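You operate a simulated robot arm through the tools that you are given. There is no shell and no other tool. Be economical: measure what you need, move in short steps, check, and stop when the job is done.

You run a simulated two-armed robot. Do the job below in one go: nothing can be reset, and whatever is moved stays where it is left.

JOB
Wipe up the spill on the top of the green-marked table with the blue cloth and put it back.
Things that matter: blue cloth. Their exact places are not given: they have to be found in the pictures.

The check looks at the end state, three seconds after you hand in, the way a careful person would. Anything else that was tipped, shoved, dropped, spilled or broken makes it a failure. Flat cloth is picked up by pressing the open fingertips on it (5 to 10 N) and closing them slowly along it; thin cloth reads only 2 to 8 mm in the jaws.

ROBOT AND FRAMES
Two 7-joint arms with two-finger parallel grippers on one trunk, on a base that drives. Base frame: it is fixed to the floor where the robot stands at the start and does not move with it; the origin is under the middle of the robot, x ahead of it, y to its left, z up; the surface under the hand at the start is at about z = 765. Units: mm, rad, N and s.
The left shoulder is at the start at [110, 174, 1082], the right one opposite. With the tool pointing down near the work surface each hand reaches from about 320 to 740 mm from the robot's upright axis, wherever it stands, measured 20 degrees to its own side. Payload 3.6 kg a hand.
The TCP of each hand is the grasp point between the finger pads, 30 mm short of the fingertips. In the tool frame z runs along the fingers and y along their closing line. Largest opening 110 mm; finger width 20, thickness 10; the body of the gripper, 48 by 112 mm, starts 55 mm behind the TCP.
Orientation is told as [roll, pitch, yaw] about the base's x, y, z axes, in that order, counted from this pose: with the fingers straight down and closing along the base's y, the tool's x points along the base's -x, its y along +y and its z along -z.

CONTROLS
- The arms move only by the tool arm_command. It takes "left_plan", "right_plan" or both (then of equal length, played together; a hand with none holds still); each is a list of rows, each a list of 7 numbers: the shift along the tool's x, y, z in mm, then the turn, a rotation vector about the tool's x, y, z in rad, then the opening in per cent of the stroke, from 0 (shut) to 100 (fully open). In form: [[x, y, z, ax, ay, az, claw], ...]. A call has 1 to 12 rows; each row shifts and turns the commanded pose from where the row before left it, along the tool's axes as they then stand. Rows are played at 5 a second. More than 50 mm and 0.15 rad between two rows, or a gripper value outside its range, and nothing of the call is played. Where a pose cannot be reached the arm comes as near as it can. A force on the tool above 40 N (or 10 N above the force at the start of the call, whichever is more), or a blocked arm, ends the call early, and 0.2 s more pass. The fingers move at their own pace (about 153 mm/s each) and stop on an object; they squeeze with about 27 N. The grip force told is the motor's: it shows also when the fingers shut on nothing. Time passes only in rows, and 0.2 s behind the last, so rows that do not move let the fingers close. It gives the time, the measured TCP pose, the force on the tool (base axes), the opening and the grip force at its end, in the units of the frame above (readings bear some noise), with the torque about the TCP (base axes, N m) and any sound that the robot's microphone picked up.
- Cameras (640 x 400 px; columns grow to the right, rows downward): "scene" is now at [211.6, -17.1, 1247.9]; the picture's right is [-0.25, -0.97, 0.00], its down [-0.72, 0.19, -0.67] and it looks along [0.65, -0.17, -0.74] (base axes); focal length 253 px, centre (320, 200). "left" rides on the left gripper at [73, -17, -103] in its tool frame; the picture's right is [0.23, 0.97, 0.00], its down [-0.76, 0.18, -0.62] and it looks along [-0.61, 0.14, 0.78] (tool axes); focal length 222 px, centre (320, 200). "right" rides on the right gripper at [72, 17, -103] in its tool frame; the picture's right is [-0.23, 0.97, 0.00], its down [-0.76, -0.18, -0.62] and it looks along [-0.61, -0.14, 0.78] (tool axes); focal length 222 px, centre (320, 200).
- get_image(camera): a new picture of that camera. No time passes.
- raise_lower(by): slides the trunk up (or, below 0, down) by that many mm; the arms and the scene camera ride with it, the base frame stays. It gives what a move gives, with no picture.
- roll_base(legs): drives the robot by 1 to 6 legs, each [ahead, left, turn to the left] in mm, mm and rad, along the robot's own axes; the way and the turn of a leg run together, so that a leg with both is an arc; at most 1500 mm and 3.142 rad a leg. The arms and the cameras ride along, it lands a little off, and it stops where it bumps. It gives what a move gives.
- pan_tilt(pan, tilt): turns the head with the scene camera to pan (to the left, within 1.501 rad either way) and tilt (down, from -0.506 to 1.204), counted from straight ahead of the robot. It gives what a move gives.
- locate(camera, pixels): for up to 12 pixels [column, row] of the newest picture of that camera ("zoom" is the newest enlarged one), the place [x, y, z] in the base frame of the surface seen there, good to about 2 mm, but the place of the scene camera against the robot may be out by one fixed shift of up to 18 mm in any direction. No time passes.
- zoom(camera, box): a new picture of the part [left, top, right, bottom] of that camera's present view, enlarged. No time passes.
- finish_job(): hands the job in; it is judged then, once.

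Keep the steps short. Do not move on a guess: measure, check each grasp and each placing, and mend mistakes. In all there are 80 turns and 70 pictures (those below and enlarged ones count). Leave the grippers open and the arms clear of the work at the hand-in unless told otherwise, and finish with a single line.

The tools are called after "Request:" by a JSON object that holds its "op" and its "data". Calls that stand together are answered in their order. arm_command: Moves the arms, as the interface text tells. Its arguments: {"type":"object","properties":{"left_plan":{"type":"array"},"right_plan":{"type":"array"}},"required":[]} The other tools are called the same way: raise_lower (by) slides the trunk up or down; roll_base (legs) drives the base; pan_tilt (pan, tilt) turns the head that bears the scene camera; get_image (camera) takes a picture; locate (camera, pixels) gives the place of the surface under pixels of a picture; zoom (camera, box) takes an enlarged picture of a part of a camera's view; finish_job () hands the job in.

At the start:

```text
time: 0.0
left_tcp_pos: [401.6, 84.2, 945.3]
left_ee_rot: [0.001, 0.001, 0.002]
left_wrist_force: [0.1, 0.1, 0.2]
left_ft_torque: [-0.01, -0.07, 0.06]
left_opening: 109.8
left_grasp_force: 0.2
right_tcp_pos: [387.0, -276.2, 950.6]
right_ee_rot: [0.001, 0.0, 0.0]
right_wrist_force: [-0.9, -1.1, 0.0]
right_ft_torque: [0.0, 0.0, -0.04]
right_opening: 109.9
right_grasp_force: 0.1
trunk travel left (down, up): [-200.0, 563.0]
robot x, y, heading: [0.9, 0.0, 0.002]
head pan, tilt: [-0.253, 0.84]
```

scene: 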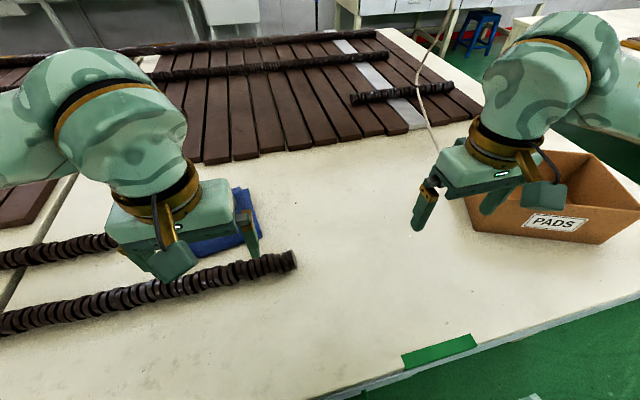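
right: 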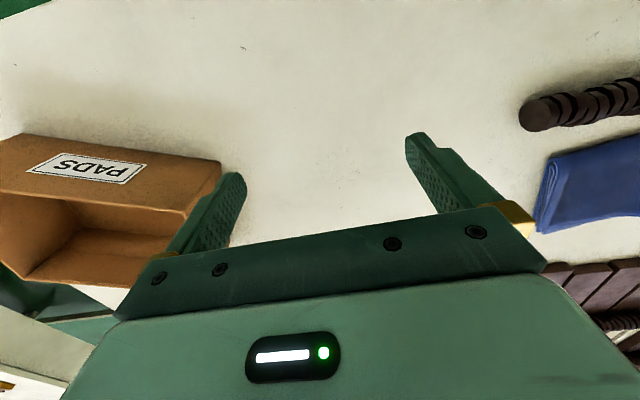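
left: 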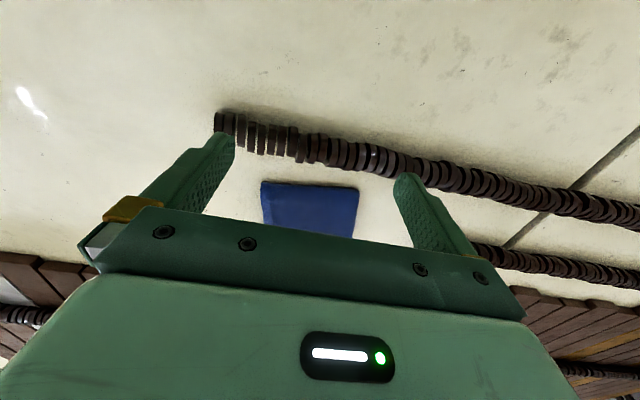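

I see a blue cloth under the left hand, near (215,235) in the scene view, a green tape mark at (440,350), and possibly a glossy spot near (400,265). I'll enlarge these areas to find the spill and the cloth's exact place.

Request:
{"op": "zoom", "data": {"camera": "scene", "box": [260, 180, 500, 380]}}

Request:
{"op": "zoom", "data": {"camera": "left", "box": [0, 40, 240, 240]}}

Request:
{"op": "locate", "data": {"camera": "left", "pixels": [[30, 100], [20, 92], [42, 116], [262, 184], [358, 188], [351, 236], [266, 224], [310, 205], [216, 118], [310, 145]]}}

Request:
{"op": "locate", "data": {"camera": "right", "pixels": [[550, 160], [537, 228], [600, 190], [636, 148], [636, 215], [535, 115], [300, 60]]}}

```text
2.00 times, centred on (380, 280) of scene
```

zoom: 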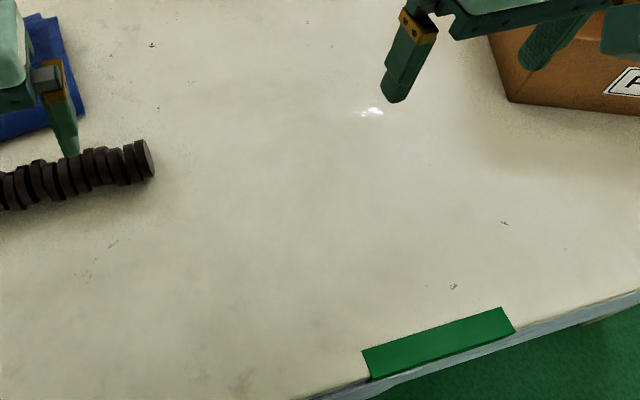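

```text
2.00 times, centred on (120, 140) of left
```

zoom: 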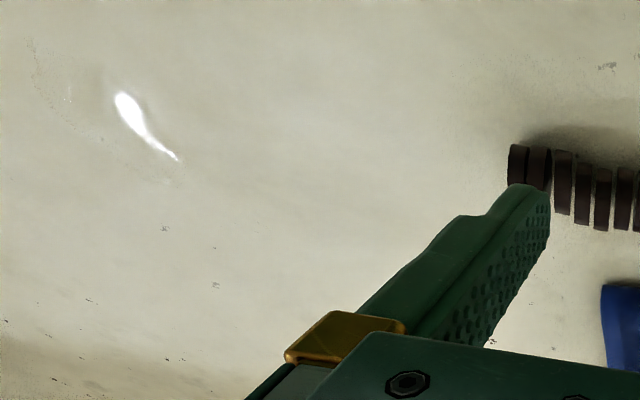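

```text
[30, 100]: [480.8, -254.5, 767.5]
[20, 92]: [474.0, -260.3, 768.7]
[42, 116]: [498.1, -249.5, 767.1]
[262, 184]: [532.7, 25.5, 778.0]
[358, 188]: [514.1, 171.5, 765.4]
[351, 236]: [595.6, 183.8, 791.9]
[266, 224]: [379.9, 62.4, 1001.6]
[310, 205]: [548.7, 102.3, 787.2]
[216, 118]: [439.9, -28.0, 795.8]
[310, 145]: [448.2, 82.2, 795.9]
```

```text
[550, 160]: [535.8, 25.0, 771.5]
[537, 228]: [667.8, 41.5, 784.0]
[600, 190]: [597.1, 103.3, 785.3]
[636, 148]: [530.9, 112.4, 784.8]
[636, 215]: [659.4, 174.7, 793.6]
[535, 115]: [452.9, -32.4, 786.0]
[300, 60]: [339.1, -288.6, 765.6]
```

The cloth is a folded pad spanning about x 530–670, y 25–180, with its top near z 785–793. The spill is clear liquid, visible only as glints near (480,-255). I'll look closer to find its edges.

Request:
{"op": "zoom", "data": {"camera": "right", "box": [220, 40, 440, 220]}}

Request:
{"op": "zoom", "data": {"camera": "scene", "box": [350, 190, 470, 290]}}

Request:
{"op": "zoom", "data": {"camera": "left", "box": [0, 50, 120, 150]}}

Request:
{"op": "locate", "data": {"camera": "scene", "pixels": [[406, 236], [400, 265], [440, 350], [200, 245], [260, 240], [296, 262], [238, 195]]}}

```text
2.22 times, centred on (330, 130) of right
```

zoom: 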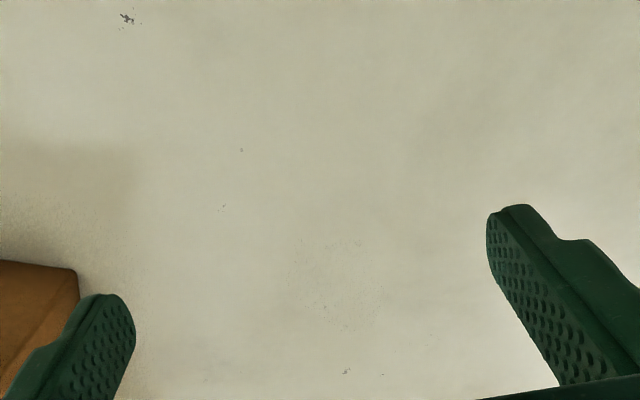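

```text
4.00 times, centred on (410, 240) of scene
```

zoom: 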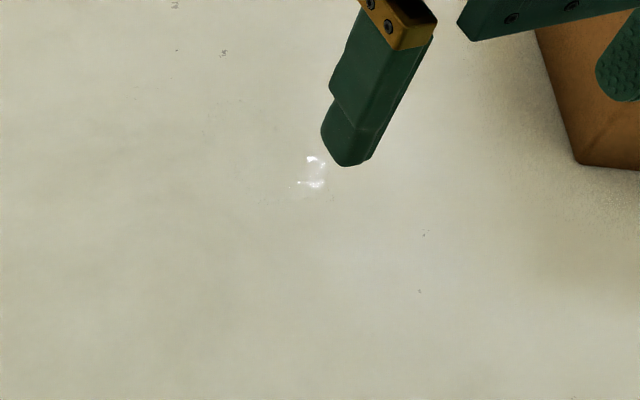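

```text
4.00 times, centred on (60, 100) of left
```

zoom: 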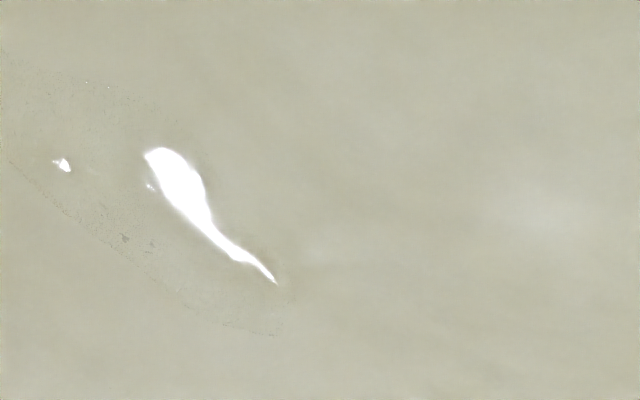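

```text
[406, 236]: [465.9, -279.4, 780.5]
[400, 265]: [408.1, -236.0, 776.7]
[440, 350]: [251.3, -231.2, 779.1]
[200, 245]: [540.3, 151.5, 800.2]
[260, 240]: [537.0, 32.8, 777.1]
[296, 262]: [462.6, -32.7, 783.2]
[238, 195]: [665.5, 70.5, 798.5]
```

Faint outlines show the puddle. I'll measure its edges in the left enlargement, then lift both hands aside for clear views of the cloth and the spill.

Request:
{"op": "locate", "data": {"camera": "zoom", "pixels": [[10, 165], [100, 245], [190, 305], [275, 333], [290, 290], [205, 130], [100, 80], [10, 52]]}}

Request:
{"op": "locate", "data": {"camera": "right", "pixels": [[319, 148], [359, 188], [335, 150], [340, 170]]}}

Request:
{"op": "arm_command", "data": {"left_plan": [[0, 40, -10, 0, 0, 0, 100], [0, 40, -10, 0, 0, 0, 100], [0, 40, -10, 0, 0, 0, 100], [0, 40, -10, 0, 0, 0, 100], [0, 40, -10, 0, 0, 0, 100]], "right_plan": [[10, 30, -10, 0, 0, 0, 100], [10, 30, -10, 0, 0, 0, 100], [10, 30, -10, 0, 0, 0, 100], [0, 0, -10, 0, 0, 0, 100], [0, 0, -10, 0, 0, 0, 100]]}}

Request:
{"op": "get_image", "data": {"camera": "scene"}}

Request:
{"op": "get_image", "data": {"camera": "right"}}

```text
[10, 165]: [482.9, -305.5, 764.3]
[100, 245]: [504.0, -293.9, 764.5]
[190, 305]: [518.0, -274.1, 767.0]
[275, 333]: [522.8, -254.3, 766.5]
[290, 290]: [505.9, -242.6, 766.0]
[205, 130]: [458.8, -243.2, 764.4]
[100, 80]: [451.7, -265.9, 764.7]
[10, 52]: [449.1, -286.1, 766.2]
```

```text
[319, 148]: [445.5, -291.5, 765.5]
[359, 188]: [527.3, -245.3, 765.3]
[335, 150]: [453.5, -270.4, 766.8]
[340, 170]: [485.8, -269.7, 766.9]
```

```text
time: 1.2
left_tcp_pos: [402.9, 283.8, 994.4]
left_ee_rot: [-0.002, 0.0, 0.001]
left_wrist_force: [-0.3, -0.4, 0.5]
left_ft_torque: [0.0, -0.03, -0.04]
left_opening: 110.1
left_grasp_force: 0.0
right_tcp_pos: [355.6, -187.1, 998.9]
right_ee_rot: [-0.001, 0.001, 0.0]
right_wrist_force: [-0.9, -0.1, -0.4]
right_ft_torque: [-0.01, -0.01, 0.02]
right_opening: 109.9
right_grasp_force: 0.1
trunk travel left (down, up): [-200.0, 563.0]
robot x, y, heading: [2.9, 0.6, -0.001]
head pan, tilt: [-0.253, 0.84]
```

```text
61 pictures are left
```

scene: 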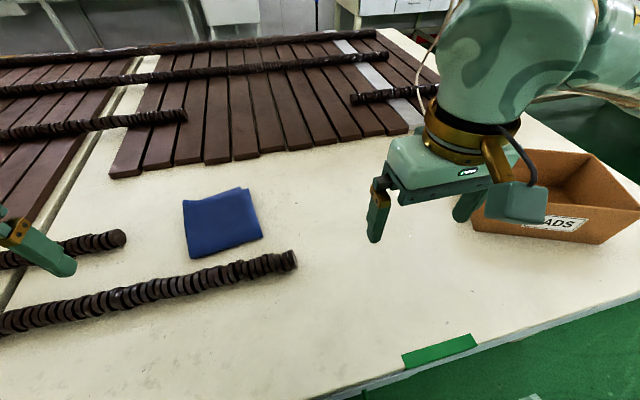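

```text
60 pictures are left
```

right: 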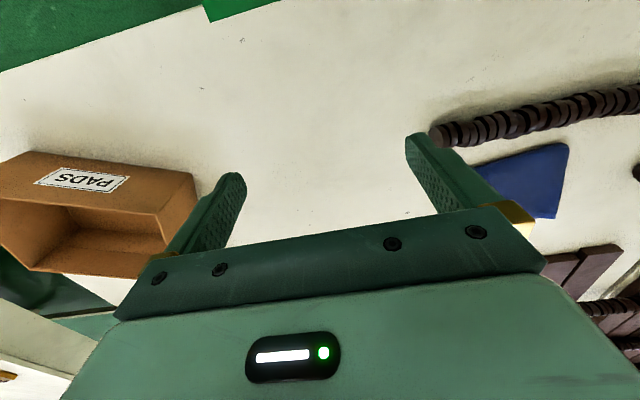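

The cloth is now in plain view at (222,222). I'll enlarge the cloth and the spill area, and locate the cloth's corners and the nearest part of the box.

Request:
{"op": "zoom", "data": {"camera": "scene", "box": [160, 170, 310, 290]}}

Request:
{"op": "locate", "data": {"camera": "zoom", "pixels": [[100, 128], [390, 82], [432, 298], [128, 372], [240, 220], [385, 200], [420, 285], [300, 310], [580, 350]]}}

Request:
{"op": "zoom", "data": {"camera": "right", "box": [200, 60, 440, 230]}}

Request:
{"op": "zoom", "data": {"camera": "scene", "box": [350, 190, 500, 290]}}

Request:
{"op": "locate", "data": {"camera": "right", "pixels": [[30, 155], [195, 175], [188, 208], [190, 192], [450, 135], [560, 148], [480, 165]]}}

```text
3.33 times, centred on (235, 230) of scene
```

zoom: 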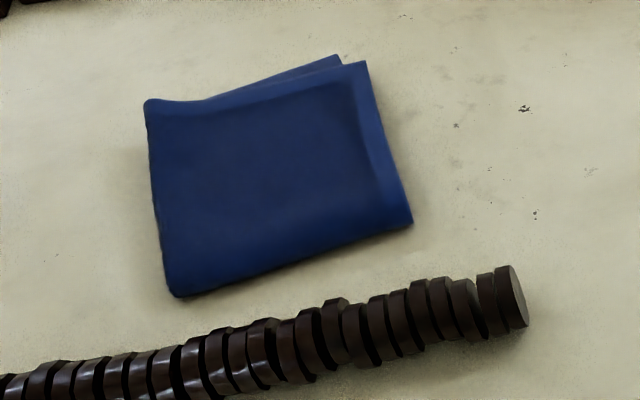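

```text
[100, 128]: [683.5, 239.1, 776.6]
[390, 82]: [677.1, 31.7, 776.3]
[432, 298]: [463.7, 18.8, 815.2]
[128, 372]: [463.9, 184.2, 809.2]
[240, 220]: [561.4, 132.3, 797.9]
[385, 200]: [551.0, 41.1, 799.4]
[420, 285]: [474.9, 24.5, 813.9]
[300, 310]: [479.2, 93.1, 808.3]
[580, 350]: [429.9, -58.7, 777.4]
```

```text
2.35 times, centred on (320, 145) of right
```

zoom: 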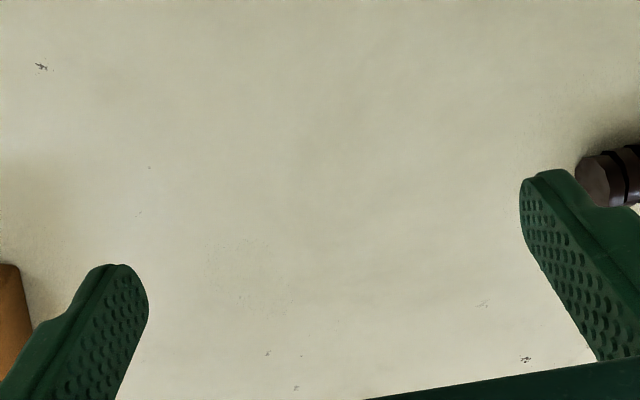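

```text
4.00 times, centred on (425, 240) of scene
```

zoom: 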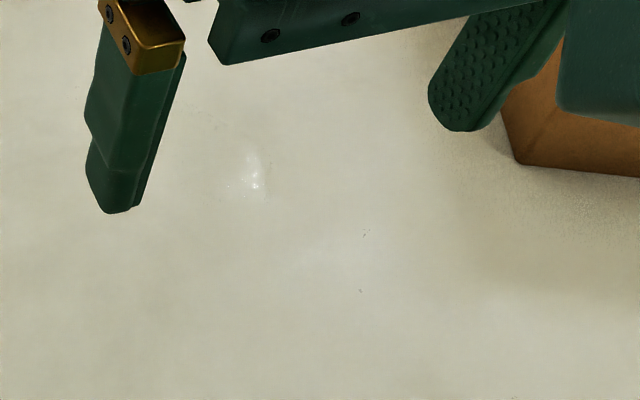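

```text
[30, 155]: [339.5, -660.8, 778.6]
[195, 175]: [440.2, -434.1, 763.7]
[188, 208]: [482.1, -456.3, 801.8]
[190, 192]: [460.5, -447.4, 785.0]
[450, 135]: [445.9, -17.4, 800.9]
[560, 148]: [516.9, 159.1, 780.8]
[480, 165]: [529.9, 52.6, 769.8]
```

The spill lies around (485,-275), about 75 mm across, and clear of the box (edge at y≈-434). The cloth's centre is near (590,98). The right hand reaches both places, so I'll bring it above the cloth at a safe height.

Request:
{"op": "arm_command", "data": {"right_plan": [[-29, 35, 0, 0, 0, 0, 100], [-29, 35, 0, 0, 0, 0, 100], [-29, 35, 0, 0, 0, 0, 100], [-29, 35, 0, 0, 0, 0, 100], [-29, 35, 0, 0, 0, 0, 100], [-29, 35, 0, 0, 0, 0, 100], [-29, 35, 0, 0, 0, 0, 100], [-29, 35, 0, 0, 0, 0, 100], [0, 0, 40, 0, 0, 0, 100], [0, 0, 20, 0, 0, 0, 100]]}}

Request:
{"op": "get_image", "data": {"camera": "right"}}

Request:
{"op": "get_image", "data": {"camera": "scene"}}

Request:
{"op": "get_image", "data": {"camera": "left"}}

```text
time: 3.4
left_tcp_pos: [402.3, 283.7, 993.7]
left_ee_rot: [-0.002, 0.002, 0.002]
left_wrist_force: [-0.1, -1.3, -0.4]
left_ft_torque: [-0.02, -0.02, 0.01]
left_opening: 110.0
left_grasp_force: 0.1
right_tcp_pos: [589.4, 93.2, 940.5]
right_ee_rot: [-0.003, 0.001, 0.0]
right_wrist_force: [-0.8, 0.4, 0.9]
right_ft_torque: [-0.03, 0.02, -0.01]
right_opening: 109.9
right_grasp_force: 0.0
trunk travel left (down, up): [-200.0, 563.0]
robot x, y, heading: [-1.3, 3.6, 0.001]
head pan, tilt: [-0.253, 0.84]
```

```text
56 pictures are left
```

right: 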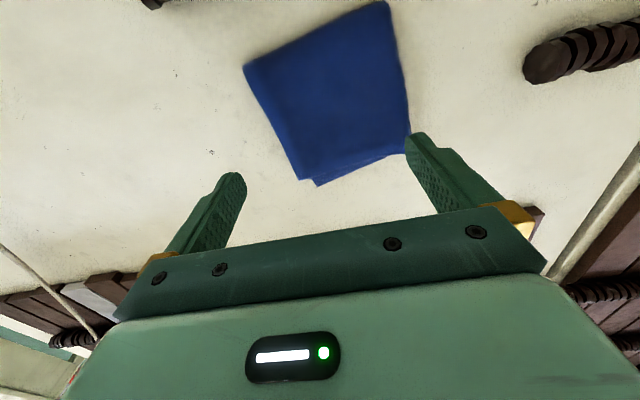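

```text
55 pictures are left
```

scene: 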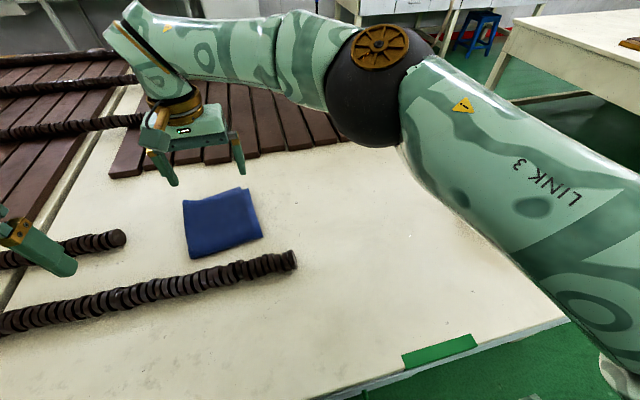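

```text
54 pictures are left
```

left: 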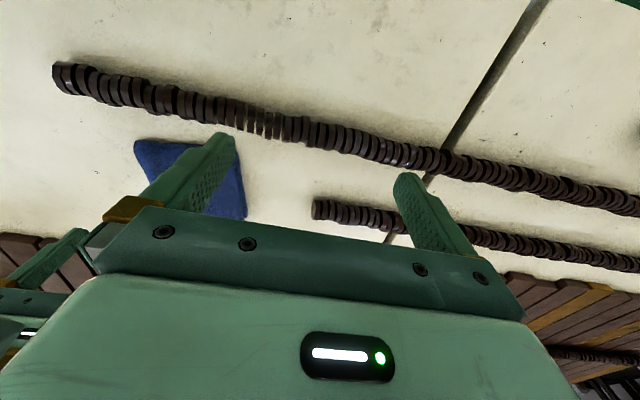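

The right hand hangs over the cloth, which shows at (330,95) in its own view. I'll measure the corners there; this camera has no fixed shift.

Request:
{"op": "locate", "data": {"camera": "right", "pixels": [[247, 67], [384, 6], [406, 148], [303, 177], [318, 183], [330, 95], [300, 110], [370, 100], [230, 100], [535, 70]]}}

Request:
{"op": "zoom", "data": {"camera": "right", "box": [220, 0, 440, 190]}}

```text
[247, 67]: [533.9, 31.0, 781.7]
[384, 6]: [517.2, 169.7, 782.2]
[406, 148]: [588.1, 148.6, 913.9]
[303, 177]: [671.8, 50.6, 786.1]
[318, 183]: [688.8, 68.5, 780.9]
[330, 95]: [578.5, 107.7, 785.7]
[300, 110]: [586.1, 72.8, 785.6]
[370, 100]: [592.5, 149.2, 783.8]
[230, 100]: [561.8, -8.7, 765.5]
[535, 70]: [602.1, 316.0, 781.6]
```

```text
2.11 times, centred on (330, 95) of right
```

zoom: 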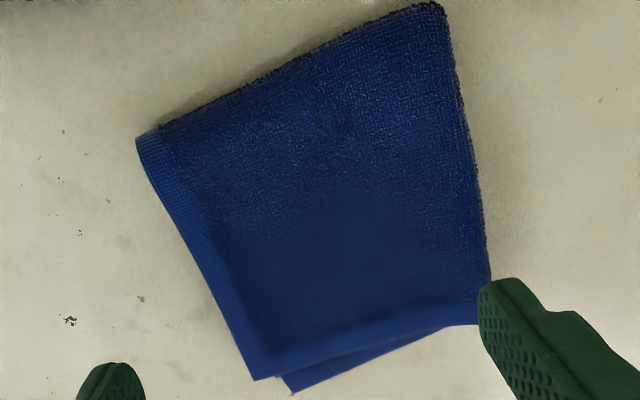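

The cloth is about 140 × 145 mm, with its top at z≈785 and its centre near (595,105). I'll descend to just above it with the fingers about 66 mm open. Contact is expected at a TCP height of about 815.

Request:
{"op": "arm_command", "data": {"right_plan": [[0, 6, 30, 0, 0, 0, 60], [0, 6, 30, 0, 0, 0, 60], [0, 0, 30, 0, 0, 0, 60], [0, 0, 20, 0, 0, 0, 60], [0, 0, 8, 0, 0, 0, 60], [0, 0, 0, 0, 0, 0, 60]]}}

Request:
{"op": "get_image", "data": {"camera": "right"}}

```text
time: 4.8
left_tcp_pos: [402.9, 282.7, 993.5]
left_ee_rot: [-0.002, 0.002, 0.002]
left_wrist_force: [0.5, 0.4, -0.4]
left_ft_torque: [0.0, -0.02, -0.03]
left_opening: 109.9
left_grasp_force: 0.2
right_tcp_pos: [587.4, 102.5, 821.3]
right_ee_rot: [0.001, 0.001, 0.0]
right_wrist_force: [-0.8, 0.0, -0.5]
right_ft_torque: [-0.03, 0.0, 0.06]
right_opening: 66.0
right_grasp_force: 0.0
trunk travel left (down, up): [-200.0, 563.0]
robot x, y, heading: [-0.4, -1.9, 0.002]
head pan, tilt: [-0.253, 0.84]
```

```text
52 pictures are left
```

right: 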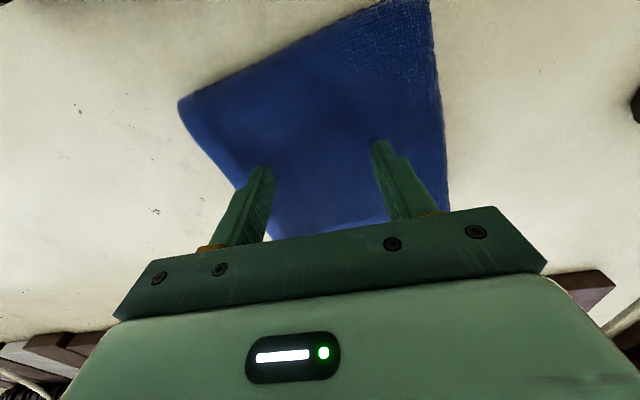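

The fingers are centred over the cloth with the tips about 5 mm above it. I'll press down in small steps and read the force.

Request:
{"op": "arm_command", "data": {"right_plan": [[0, 0, 3, 0, 0, 0, 60], [0, 0, 3, 0, 0, 0, 60], [0, 0, 2, 0, 0, 0, 60], [0, 0, 0, 0, 0, 0, 60]]}}

```text
time: 5.8
left_tcp_pos: [402.9, 283.9, 994.6]
left_ee_rot: [0.0, 0.002, 0.002]
left_wrist_force: [0.4, -0.4, 0.2]
left_ft_torque: [0.04, 0.01, 0.03]
left_opening: 110.2
left_grasp_force: 0.0
right_tcp_pos: [588.0, 105.5, 813.9]
right_ee_rot: [0.001, -0.001, -0.003]
right_wrist_force: [0.0, 0.3, 0.5]
right_ft_torque: [-0.03, 0.01, 0.02]
right_opening: 66.1
right_grasp_force: 0.0
trunk travel left (down, up): [-200.0, 563.0]
robot x, y, heading: [1.5, -1.4, 0.001]
head pan, tilt: [-0.253, 0.84]
```

There's no contact yet with the TCP at 814. I'll go further down in small steps.

Request:
{"op": "arm_command", "data": {"right_plan": [[0, 0, 2, 0, 0, 0, 60], [0, 0, 2, 0, 0, 0, 60], [0, 0, 1, 0, 0, 0, 60], [0, 0, 0, 0, 0, 0, 60]]}}

```text
time: 6.8
left_tcp_pos: [402.0, 282.5, 994.3]
left_ee_rot: [-0.001, 0.002, 0.003]
left_wrist_force: [-0.7, -0.7, -0.1]
left_ft_torque: [-0.02, 0.02, 0.01]
left_opening: 110.1
left_grasp_force: 0.1
right_tcp_pos: [586.7, 104.8, 808.5]
right_ee_rot: [-0.001, 0.001, 0.0]
right_wrist_force: [0.8, -0.6, 5.3]
right_ft_torque: [-0.01, -0.01, 0.01]
right_opening: 65.3
right_grasp_force: 0.0
trunk travel left (down, up): [-200.0, 563.0]
robot x, y, heading: [2.0, 1.3, -0.001]
head pan, tilt: [-0.253, 0.84]
```

It reads 5.3 N. I'll press 1 mm more and close slowly along the cloth.

Request:
{"op": "arm_command", "data": {"right_plan": [[0, 0, 1, 0, 0, 0, 60], [0, 0, 0, 0, 0, 0, 54], [0, 0, 0, 0, 0, 0, 48], [0, 0, 0, 0, 0, 0, 42], [0, 0, 0, 0, 0, 0, 36], [0, 0, 0, 0, 0, 0, 30], [0, 0, 0, 0, 0, 0, 24], [0, 0, 0, 0, 0, 0, 18], [0, 0, 0, 0, 0, 0, 12], [0, 0, 0, 0, 0, 0, 6], [0, 0, 0, 0, 0, 0, 0], [0, 0, 0, 0, 0, 0, 0]]}}

Request:
{"op": "get_image", "data": {"camera": "right"}}

```text
time: 9.4
left_tcp_pos: [404.0, 281.5, 994.4]
left_ee_rot: [0.001, 0.002, 0.001]
left_wrist_force: [0.7, 0.6, -0.2]
left_ft_torque: [0.02, 0.02, 0.0]
left_opening: 109.8
left_grasp_force: 0.1
right_tcp_pos: [587.8, 105.3, 807.5]
right_ee_rot: [0.0, -0.001, 0.0]
right_wrist_force: [0.3, -0.2, 8.7]
right_ft_torque: [0.03, 0.0, 0.02]
right_opening: 16.0
right_grasp_force: 27.1
trunk travel left (down, up): [-200.0, 563.0]
robot x, y, heading: [1.6, -1.0, -0.003]
head pan, tilt: [-0.253, 0.84]
```

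```text
51 pictures are left
```

right: 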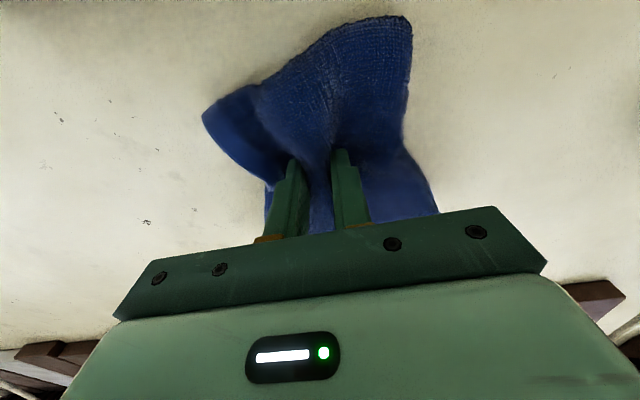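

The cloth is bunched 16 mm thick between the fingers at 27 N. I'll lift it a little to check the grasp.

Request:
{"op": "arm_command", "data": {"right_plan": [[0, 0, -10, 0, 0, 0, 0], [0, 0, -15, 0, 0, 0, 0], [0, 0, -20, 0, 0, 0, 0], [0, 0, 0, 0, 0, 0, 0]]}}

Request:
{"op": "get_image", "data": {"camera": "right"}}

Request:
{"op": "zoom", "data": {"camera": "scene", "box": [120, 100, 320, 290]}}

```text
time: 10.4
left_tcp_pos: [402.8, 282.5, 995.3]
left_ee_rot: [-0.002, 0.001, 0.001]
left_wrist_force: [0.4, -0.5, 0.1]
left_ft_torque: [0.03, 0.01, 0.01]
left_opening: 110.0
left_grasp_force: 0.1
right_tcp_pos: [586.7, 104.5, 853.6]
right_ee_rot: [0.0, 0.003, 0.0]
right_wrist_force: [0.5, 0.2, -0.3]
right_ft_torque: [-0.01, -0.04, -0.01]
right_opening: 15.3
right_grasp_force: 26.9
trunk travel left (down, up): [-200.0, 563.0]
robot x, y, heading: [2.6, 3.7, 0.001]
head pan, tilt: [-0.253, 0.84]
```

```text
50 pictures are left
```

right: 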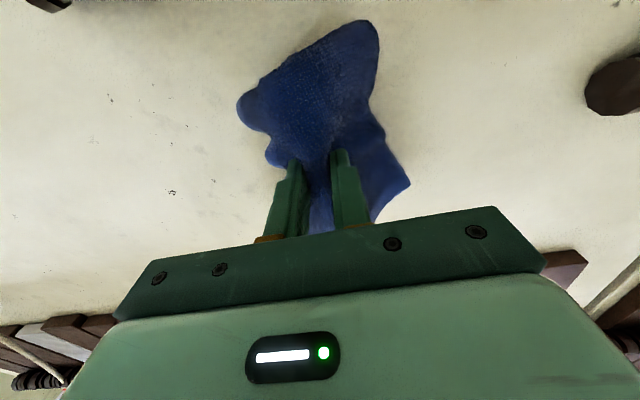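

```text
2.11 times, centred on (220, 195) of scene
```

zoom: 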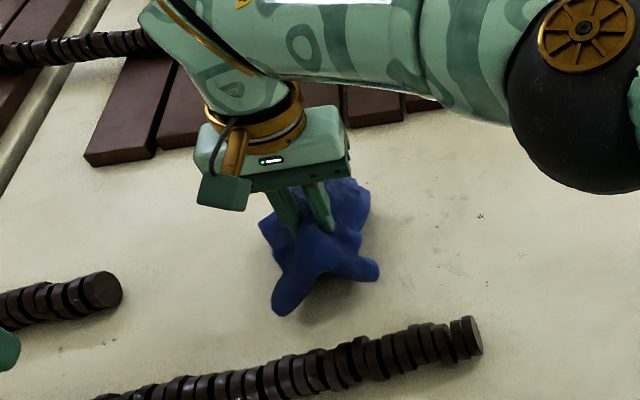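

The cloth is held well, hanging like a small tent. I'll lift it 40 mm more, carry it to y≈-95 clear of the disc stack, then over the spill at (486,-275).

Request:
{"op": "arm_command", "data": {"right_plan": [[0, 0, -40, 0, 0, 0, 0], [0, -40, 0, 0, 0, 0, 0], [0, -40, 0, 0, 0, 0, 0], [0, -40, 0, 0, 0, 0, 0], [0, -40, 0, 0, 0, 0, 0], [0, -40, 0, 0, 0, 0, 0], [25, -40, 0, 0, 0, 0, 0], [25, -40, 0, 0, 0, 0, 0], [25, -40, 0, 0, 0, 0, 0], [25, -40, 0, 0, 0, 0, 0], [0, -20, 0, 0, 0, 0, 0], [0, 0, 0, 0, 0, 0, 0]]}}

Request:
{"op": "get_image", "data": {"camera": "right"}}

Request:
{"op": "get_image", "data": {"camera": "scene"}}

```text
time: 13.0
left_tcp_pos: [404.4, 283.0, 993.8]
left_ee_rot: [0.0, 0.002, 0.001]
left_wrist_force: [-0.8, 0.0, 0.4]
left_ft_torque: [0.0, 0.03, 0.0]
left_opening: 110.0
left_grasp_force: 0.0
right_tcp_pos: [488.1, -275.9, 892.8]
right_ee_rot: [0.0, -0.002, 0.002]
right_wrist_force: [-0.3, 0.1, 0.4]
right_ft_torque: [0.01, 0.02, 0.02]
right_opening: 15.5
right_grasp_force: 26.6
trunk travel left (down, up): [-200.0, 563.0]
robot x, y, heading: [1.0, -1.3, 0.0]
head pan, tilt: [-0.253, 0.84]
```

```text
48 pictures are left
```

right: 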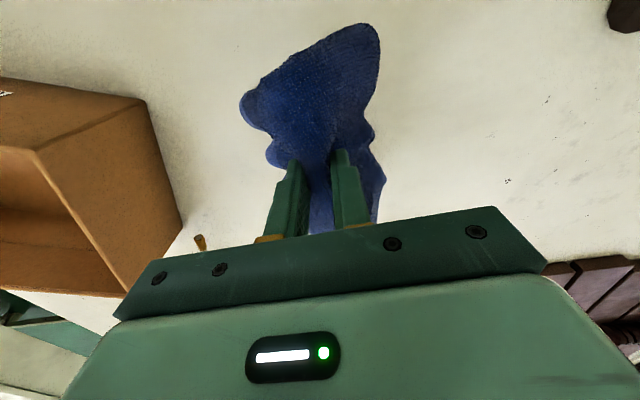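

```text
47 pictures are left
```

scene: 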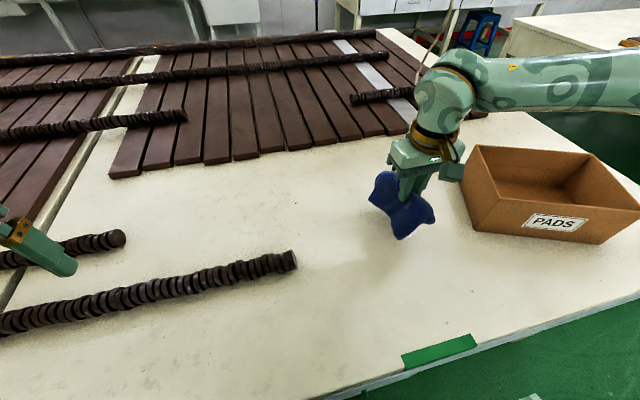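

The cloth hangs over the spill, clear of the box. I'll lower it to the table until there's light force.

Request:
{"op": "arm_command", "data": {"right_plan": [[0, 0, 25, 0, 0, 0, 0], [0, 0, 25, 0, 0, 0, 0], [0, 0, 15, 0, 0, 0, 0], [0, 0, 10, 0, 0, 0, 0], [0, 0, 5, 0, 0, 0, 0], [0, 0, 0, 0, 0, 0, 0]]}}

```text
time: 14.4
left_tcp_pos: [402.0, 283.7, 995.5]
left_ee_rot: [-0.001, -0.001, 0.003]
left_wrist_force: [-1.2, 0.0, -0.7]
left_ft_torque: [0.0, -0.04, 0.01]
left_opening: 109.9
left_grasp_force: 0.1
right_tcp_pos: [487.5, -275.3, 812.6]
right_ee_rot: [0.0, -0.001, -0.001]
right_wrist_force: [0.5, -0.5, 9.9]
right_ft_torque: [-0.03, -0.02, 0.02]
right_opening: 14.9
right_grasp_force: 27.2
trunk travel left (down, up): [-200.0, 563.0]
robot x, y, heading: [-0.3, 0.4, 0.001]
head pan, tilt: [-0.253, 0.84]
```

It reads 9.9 N on the table. I'll wipe in passes across the puddle, covering x≈440–535 and y≈-325 to -225, first half first.

Request:
{"op": "arm_command", "data": {"right_plan": [[25, 0, 0, 0, 0, 0, 0], [20, 0, 0, 0, 0, 0, 0], [0, -25, 0, 0, 0, 0, 0], [0, -25, 0, 0, 0, 0, 0], [0, 33, 0, 0, 0, 0, 0], [0, 33, 0, 0, 0, 0, 0], [0, 34, 0, 0, 0, 0, 0], [-22, 0, 0, 0, 0, 0, 0], [0, -33, 0, 0, 0, 0, 0], [0, -33, 0, 0, 0, 0, 0], [0, -34, 0, 0, 0, 0, 0], [0, 0, 0, 0, 0, 0, 0]]}}

Request:
{"op": "arm_command", "data": {"right_plan": [[-22, 0, 0, 0, 0, 0, 0], [0, 33, 0, 0, 0, 0, 0], [0, 33, 0, 0, 0, 0, 0], [0, 34, 0, 0, 0, 0, 0], [-22, 0, 0, 0, 0, 0, 0], [0, -33, 0, 0, 0, 0, 0], [0, -33, 0, 0, 0, 0, 0], [0, -34, 0, 0, 0, 0, 0], [-22, 0, 0, 0, 0, 0, 0], [0, 33, 0, 0, 0, 0, 0], [0, 33, 0, 0, 0, 0, 0], [0, 34, 0, 0, 0, 0, 0]]}}

Request:
{"op": "get_image", "data": {"camera": "right"}}

Request:
{"op": "get_image", "data": {"camera": "scene"}}

```text
time: 17.0
left_tcp_pos: [401.9, 283.8, 994.1]
left_ee_rot: [-0.002, 0.003, 0.003]
left_wrist_force: [0.7, 0.0, -0.8]
left_ft_torque: [-0.01, -0.01, -0.02]
left_opening: 110.0
left_grasp_force: 0.0
right_tcp_pos: [462.9, -323.3, 812.0]
right_ee_rot: [-0.003, -0.001, 0.0]
right_wrist_force: [-0.5, 3.1, 8.4]
right_ft_torque: [0.12, 0.03, 0.03]
right_opening: 15.2
right_grasp_force: 27.0
trunk travel left (down, up): [-200.0, 563.0]
robot x, y, heading: [2.2, -0.7, -0.004]
head pan, tilt: [-0.253, 0.84]
```

```text
time: 19.6
left_tcp_pos: [402.1, 283.1, 994.5]
left_ee_rot: [-0.001, 0.001, 0.0]
left_wrist_force: [-0.3, -0.5, 0.0]
left_ft_torque: [0.03, 0.05, -0.05]
left_opening: 110.0
left_grasp_force: 0.0
right_tcp_pos: [531.1, -223.2, 813.2]
right_ee_rot: [-0.002, 0.001, 0.0]
right_wrist_force: [0.8, -2.9, 6.5]
right_ft_torque: [-0.15, -0.02, 0.06]
right_opening: 15.5
right_grasp_force: 27.0
trunk travel left (down, up): [-200.0, 563.0]
robot x, y, heading: [-0.7, 2.0, -0.002]
head pan, tilt: [-0.253, 0.84]
```

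```text
46 pictures are left
```

right: 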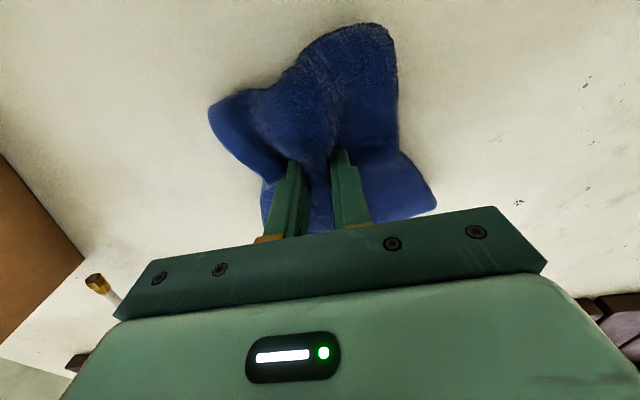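

```text
45 pictures are left
```

scene: 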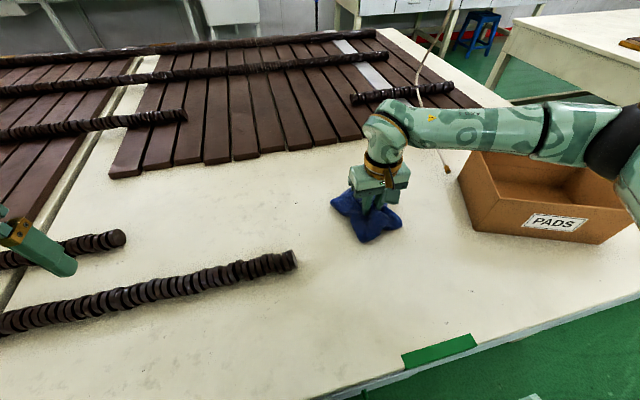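

Force stayed at 6–8 N throughout and the grip held. I'll lift the cloth and move it toward the cloth's home at (587,-100), then check the table.

Request:
{"op": "arm_command", "data": {"right_plan": [[0, 0, -30, 0, 0, 0, 0], [0, 0, -40, 0, 0, 0, 0], [0, 0, -10, 0, 0, 0, 0], [-19, 40, 0, 0, 0, 0, 0], [-19, 40, 0, 0, 0, 0, 0], [-18, 40, 0, 0, 0, 0, 0], [0, 0, 0, 0, 0, 0, 0]]}}

Request:
{"op": "arm_command", "data": {"left_plan": [[0, -40, 10, 0, 0, 0, 100], [0, -40, 10, 0, 0, 0, 100], [0, -40, 10, 0, 0, 0, 100], [0, -40, 10, 0, 0, 0, 100], [0, -40, 10, 0, 0, 0, 100], [0, 0, 0, 0, 0, 0, 100]]}}

Request:
{"op": "zoom", "data": {"camera": "left", "box": [0, 50, 120, 150]}}

Request:
{"op": "zoom", "data": {"camera": "scene", "box": [340, 180, 480, 290]}}

Request:
{"op": "get_image", "data": {"camera": "scene"}}

```text
time: 21.2
left_tcp_pos: [402.3, 282.2, 994.2]
left_ee_rot: [0.001, 0.002, 0.001]
left_wrist_force: [-0.2, -0.2, -0.9]
left_ft_torque: [0.0, 0.02, -0.02]
left_opening: 109.9
left_grasp_force: 0.1
right_tcp_pos: [587.1, -105.2, 892.5]
right_ee_rot: [0.001, -0.001, 0.001]
right_wrist_force: [0.3, 0.1, -0.9]
right_ft_torque: [0.03, -0.02, 0.03]
right_opening: 15.2
right_grasp_force: 27.4
trunk travel left (down, up): [-200.0, 563.0]
robot x, y, heading: [1.0, -0.3, -0.001]
head pan, tilt: [-0.253, 0.84]
```

```text
time: 22.6
left_tcp_pos: [402.0, 84.6, 946.2]
left_ee_rot: [-0.001, 0.001, 0.003]
left_wrist_force: [-0.1, 0.4, 0.3]
left_ft_torque: [-0.04, 0.0, 0.0]
left_opening: 110.0
left_grasp_force: 0.0
right_tcp_pos: [586.2, -105.0, 892.8]
right_ee_rot: [0.0, 0.003, 0.001]
right_wrist_force: [-0.5, 0.6, -0.2]
right_ft_torque: [0.02, -0.02, 0.08]
right_opening: 15.0
right_grasp_force: 27.0
trunk travel left (down, up): [-200.0, 563.0]
robot x, y, heading: [-1.2, 2.7, 0.004]
head pan, tilt: [-0.253, 0.84]
```

```text
4.00 times, centred on (60, 100) of left
```

zoom: 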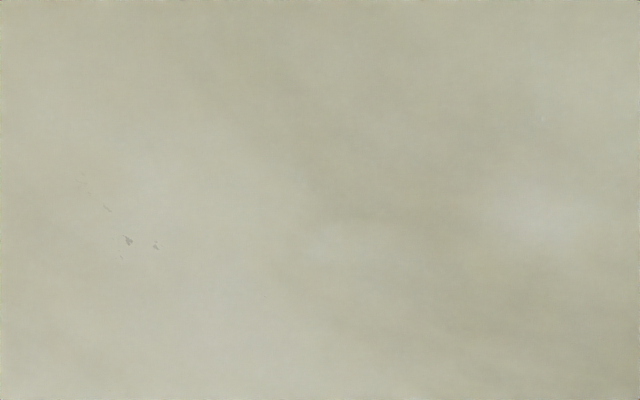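

```text
3.64 times, centred on (410, 235) of scene
```

zoom: 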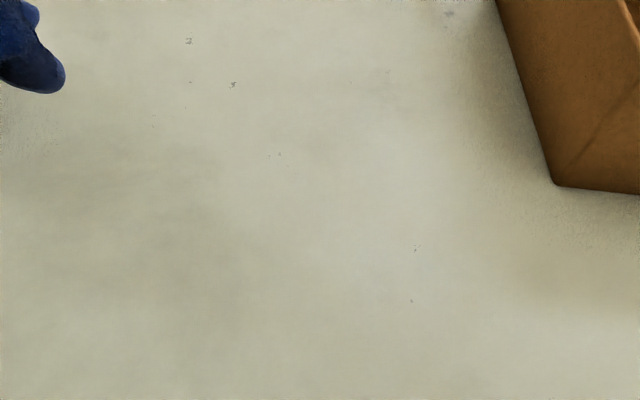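

```text
42 pictures are left
```

scene: 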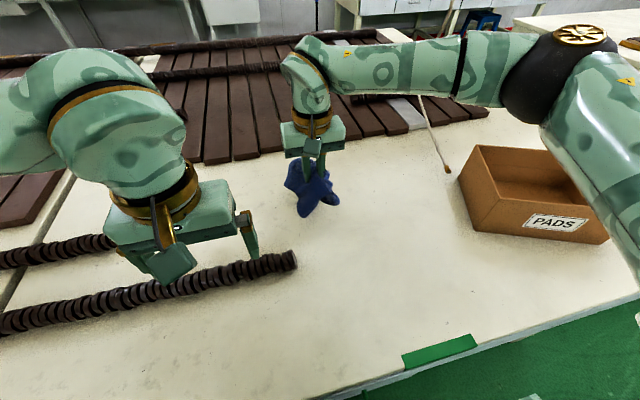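

The puddle and its outline are gone from both views. I'll move the left hand aside and check the rest of the wiped area, then carry the cloth back to (587,105).

Request:
{"op": "arm_command", "data": {"left_plan": [[0, 40, -10, 0, 0, 0, 100], [0, 40, -10, 0, 0, 0, 100], [0, 40, -10, 0, 0, 0, 100], [0, 40, -10, 0, 0, 0, 100], [0, 40, -10, 0, 0, 0, 100], [0, 0, 0, 0, 0, 0, 100]]}}

Request:
{"op": "zoom", "data": {"camera": "scene", "box": [280, 200, 520, 380]}}

Request:
{"op": "arm_command", "data": {"right_plan": [[0, 42, 0, 0, 0, 0, 0], [0, 42, 0, 0, 0, 0, 0], [0, 42, 0, 0, 0, 0, 0], [0, 42, 0, 0, 0, 0, 0], [0, 42, 0, 0, 0, 0, 0], [0, 0, 20, 0, 0, 0, 0], [0, 0, 0, 0, 0, 0, 0]]}}

Request:
{"op": "get_image", "data": {"camera": "right"}}

```text
time: 24.0
left_tcp_pos: [404.8, 285.6, 996.8]
left_ee_rot: [-0.001, 0.002, 0.0]
left_wrist_force: [-0.4, -1.5, 0.8]
left_ft_torque: [0.0, 0.0, -0.01]
left_opening: 110.2
left_grasp_force: 0.1
right_tcp_pos: [586.0, -104.4, 891.7]
right_ee_rot: [0.001, 0.002, -0.001]
right_wrist_force: [-0.3, -0.4, -0.6]
right_ft_torque: [0.0, -0.01, 0.0]
right_opening: 15.4
right_grasp_force: 26.7
trunk travel left (down, up): [-200.0, 563.0]
robot x, y, heading: [0.8, -2.2, 0.005]
head pan, tilt: [-0.253, 0.84]
```

```text
2.22 times, centred on (400, 290) of scene
```

zoom: 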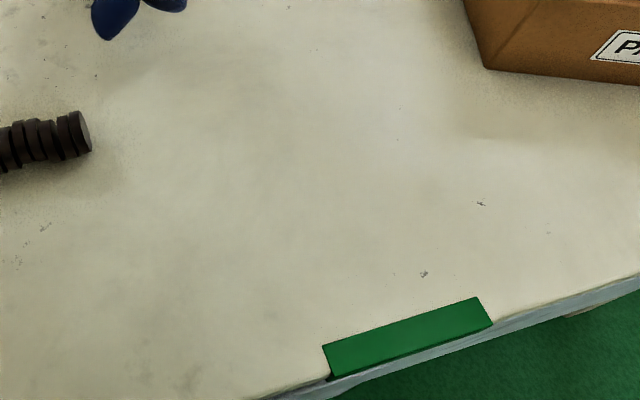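

```text
time: 25.6
left_tcp_pos: [404.1, 285.3, 997.4]
left_ee_rot: [0.0, 0.003, 0.001]
left_wrist_force: [0.0, 0.3, 0.2]
left_ft_torque: [-0.02, 0.01, 0.02]
left_opening: 110.0
left_grasp_force: 0.1
right_tcp_pos: [585.8, 108.3, 873.5]
right_ee_rot: [-0.001, 0.0, 0.003]
right_wrist_force: [-0.3, 0.1, -0.2]
right_ft_torque: [0.03, 0.01, 0.03]
right_opening: 15.1
right_grasp_force: 27.3
trunk travel left (down, up): [-200.0, 563.0]
robot x, y, heading: [-1.2, 0.7, -0.003]
head pan, tilt: [-0.253, 0.84]
```

```text
40 pictures are left
```

right: 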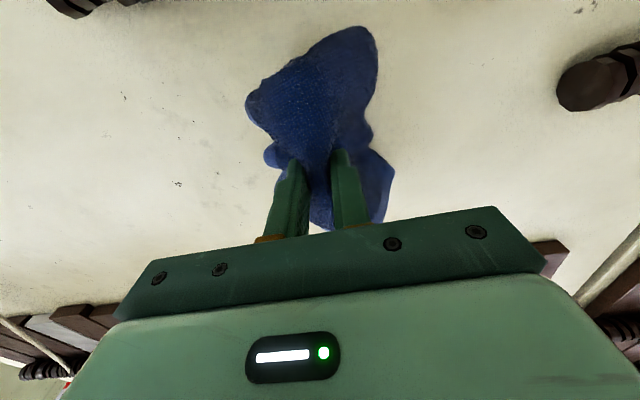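

The table is dry and nothing was disturbed. The cloth is over its original place, so I'll lower it to just at contact height.

Request:
{"op": "arm_command", "data": {"right_plan": [[0, -2, 25, 0, 0, 0, 0], [0, 0, 20, 0, 0, 0, 0], [0, 0, 12, 0, 0, 0, 0], [0, 0, 5, 0, 0, 0, 0], [0, 0, 0, 0, 0, 0, 0]]}}

```text
time: 26.8
left_tcp_pos: [402.7, 284.7, 997.6]
left_ee_rot: [-0.002, 0.001, 0.003]
left_wrist_force: [0.9, -0.3, 0.1]
left_ft_torque: [0.03, -0.02, -0.02]
left_opening: 110.2
left_grasp_force: 0.2
right_tcp_pos: [585.8, 103.6, 812.9]
right_ee_rot: [0.0, -0.002, 0.0]
right_wrist_force: [1.9, 1.9, 16.7]
right_ft_torque: [0.04, -0.09, 0.06]
right_opening: 15.2
right_grasp_force: 27.3
trunk travel left (down, up): [-200.0, 563.0]
robot x, y, heading: [-0.3, 1.0, 0.001]
head pan, tilt: [-0.253, 0.84]
```

It reads 16.7 N. I'll ease up 2 mm and open slowly back to 66 mm, so the cloth spreads out the way it was gathered.

Request:
{"op": "arm_command", "data": {"right_plan": [[0, 0, -2, 0, 0, 0, 0], [0, 0, 0, 0, 0, 0, 18], [0, 0, 0, 0, 0, 0, 24], [0, 0, 0, 0, 0, 0, 30], [0, 0, 0, 0, 0, 0, 36], [0, 0, 0, 0, 0, 0, 42], [0, 0, 0, 0, 0, 0, 48], [0, 0, 0, 0, 0, 0, 54], [0, 0, 0, 0, 0, 0, 60], [0, 0, 0, 0, 0, 0, 60]]}}

Request:
{"op": "arm_command", "data": {"right_plan": [[0, 0, -10, 0, 0, 0, 60], [0, 0, -30, 0, 0, 0, 60], [0, 0, -40, 0, 0, 0, 60], [0, 0, -40, 0, 0, 0, 60], [0, 0, 0, 0, 0, 0, 60]]}}

Request:
{"op": "get_image", "data": {"camera": "right"}}

Request:
{"op": "zoom", "data": {"camera": "scene", "box": [160, 170, 310, 290]}}

```text
time: 29.0
left_tcp_pos: [403.7, 285.5, 998.2]
left_ee_rot: [-0.002, 0.002, 0.001]
left_wrist_force: [0.0, 0.6, 0.9]
left_ft_torque: [0.01, 0.03, 0.02]
left_opening: 109.7
left_grasp_force: 0.1
right_tcp_pos: [585.9, 103.2, 812.8]
right_ee_rot: [0.0, 0.0, 0.0]
right_wrist_force: [0.1, 0.0, 1.5]
right_ft_torque: [-0.05, 0.0, 0.03]
right_opening: 65.6
right_grasp_force: 0.1
trunk travel left (down, up): [-200.0, 563.0]
robot x, y, heading: [-3.1, -4.4, 0.002]
head pan, tilt: [-0.253, 0.84]
```

```text
time: 30.2
left_tcp_pos: [404.1, 285.3, 996.5]
left_ee_rot: [-0.003, 0.001, 0.001]
left_wrist_force: [0.1, 0.2, 0.0]
left_ft_torque: [0.02, 0.03, -0.01]
left_opening: 110.2
left_grasp_force: 0.0
right_tcp_pos: [585.5, 105.0, 932.8]
right_ee_rot: [0.0, 0.002, 0.002]
right_wrist_force: [0.0, 0.9, -0.6]
right_ft_torque: [0.03, 0.01, 0.01]
right_opening: 66.2
right_grasp_force: 0.0
trunk travel left (down, up): [-200.0, 563.0]
robot x, y, heading: [1.5, -2.0, 0.0]
head pan, tilt: [-0.253, 0.84]
```

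```text
39 pictures are left
```

right: 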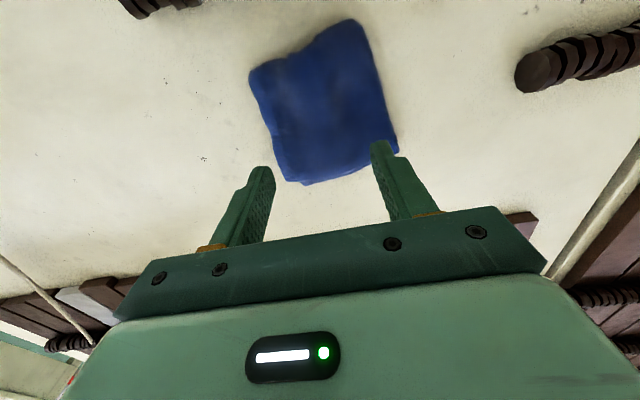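

```text
3.33 times, centred on (235, 230) of scene
```

zoom: 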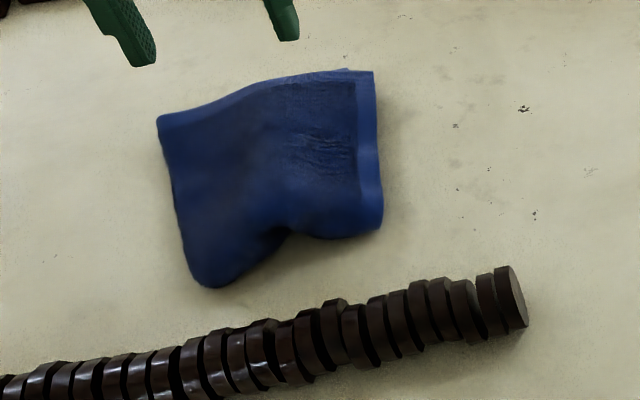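

The cloth is back within its original footprint, folded and flat with only small wrinkles. I'll take the right hand back to its start place, with the grippers open.

Request:
{"op": "arm_command", "data": {"right_plan": [[0, -35, -5, 0, 0, 0, 100], [0, -35, 0, 0, 0, 0, 100], [0, -35, 0, 0, 0, 0, 100], [0, -35, 0, 0, 0, 0, 100], [0, -35, 0, 0, 0, 0, 100], [35, -30, 0, 0, 0, 0, 100], [35, -30, 0, 0, 0, 0, 100], [35, -30, 0, 0, 0, 0, 100], [35, -30, 0, 0, 0, 0, 100], [35, -30, 0, 0, 0, 0, 100], [20, -30, 0, 0, 0, 0, 100], [0, 0, 0, 0, 0, 0, 100]]}}

Request:
{"op": "get_image", "data": {"camera": "scene"}}

Request:
{"op": "get_image", "data": {"camera": "right"}}

Request:
{"op": "zoom", "data": {"camera": "right", "box": [220, 40, 440, 220]}}

```text
time: 32.8
left_tcp_pos: [404.8, 286.2, 995.5]
left_ee_rot: [-0.002, 0.001, 0.001]
left_wrist_force: [0.8, 0.2, 1.0]
left_ft_torque: [0.03, -0.03, 0.0]
left_opening: 109.9
left_grasp_force: 0.1
right_tcp_pos: [391.4, -250.4, 937.2]
right_ee_rot: [-0.001, 0.001, 0.0]
right_wrist_force: [1.0, -0.4, -0.2]
right_ft_torque: [0.01, 0.04, -0.01]
right_opening: 110.1
right_grasp_force: 0.0
trunk travel left (down, up): [-200.0, 563.0]
robot x, y, heading: [3.4, 4.3, -0.004]
head pan, tilt: [-0.253, 0.84]
```

```text
37 pictures are left
```

scene: 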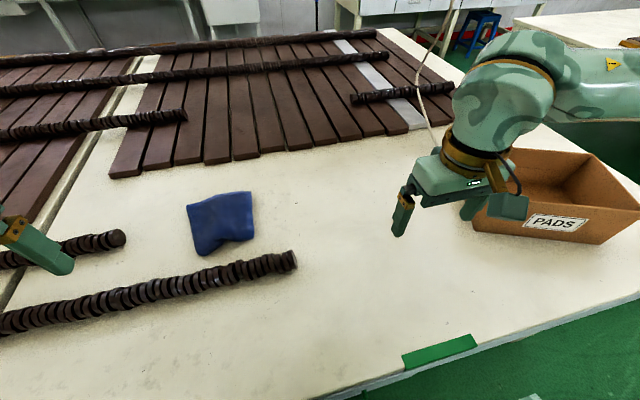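

```text
36 pictures are left
```

right: 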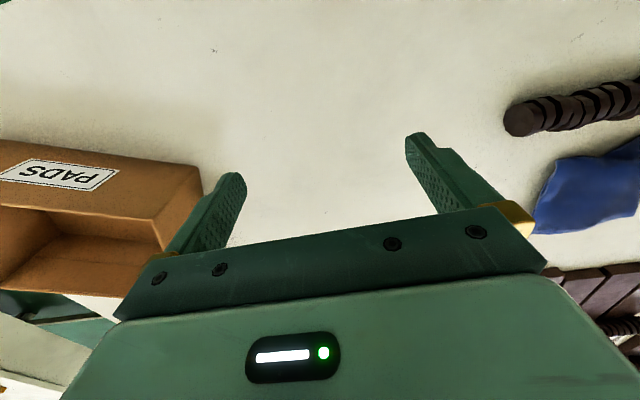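

```text
2.22 times, centred on (330, 130) of right
```

zoom: 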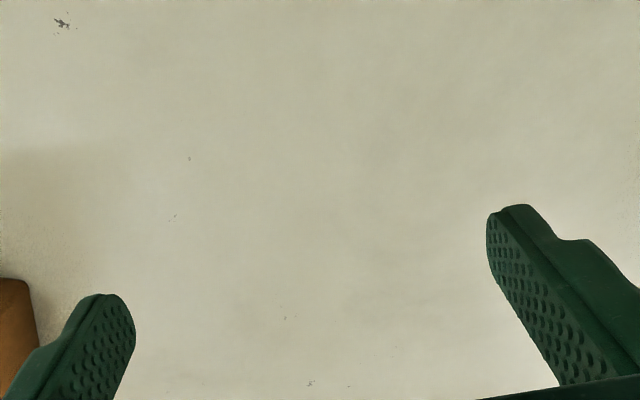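

The table is dry, the cloth is in its place and everything else stands as it did. Both hands are open and clear, so I'm handing in.

Request:
{"op": "finish_job", "data": {}}

```text
The job is handed in.
```

The spill is wiped up, the blue cloth is back in its original place, slightly wrinkled, and nothing else was disturbed.
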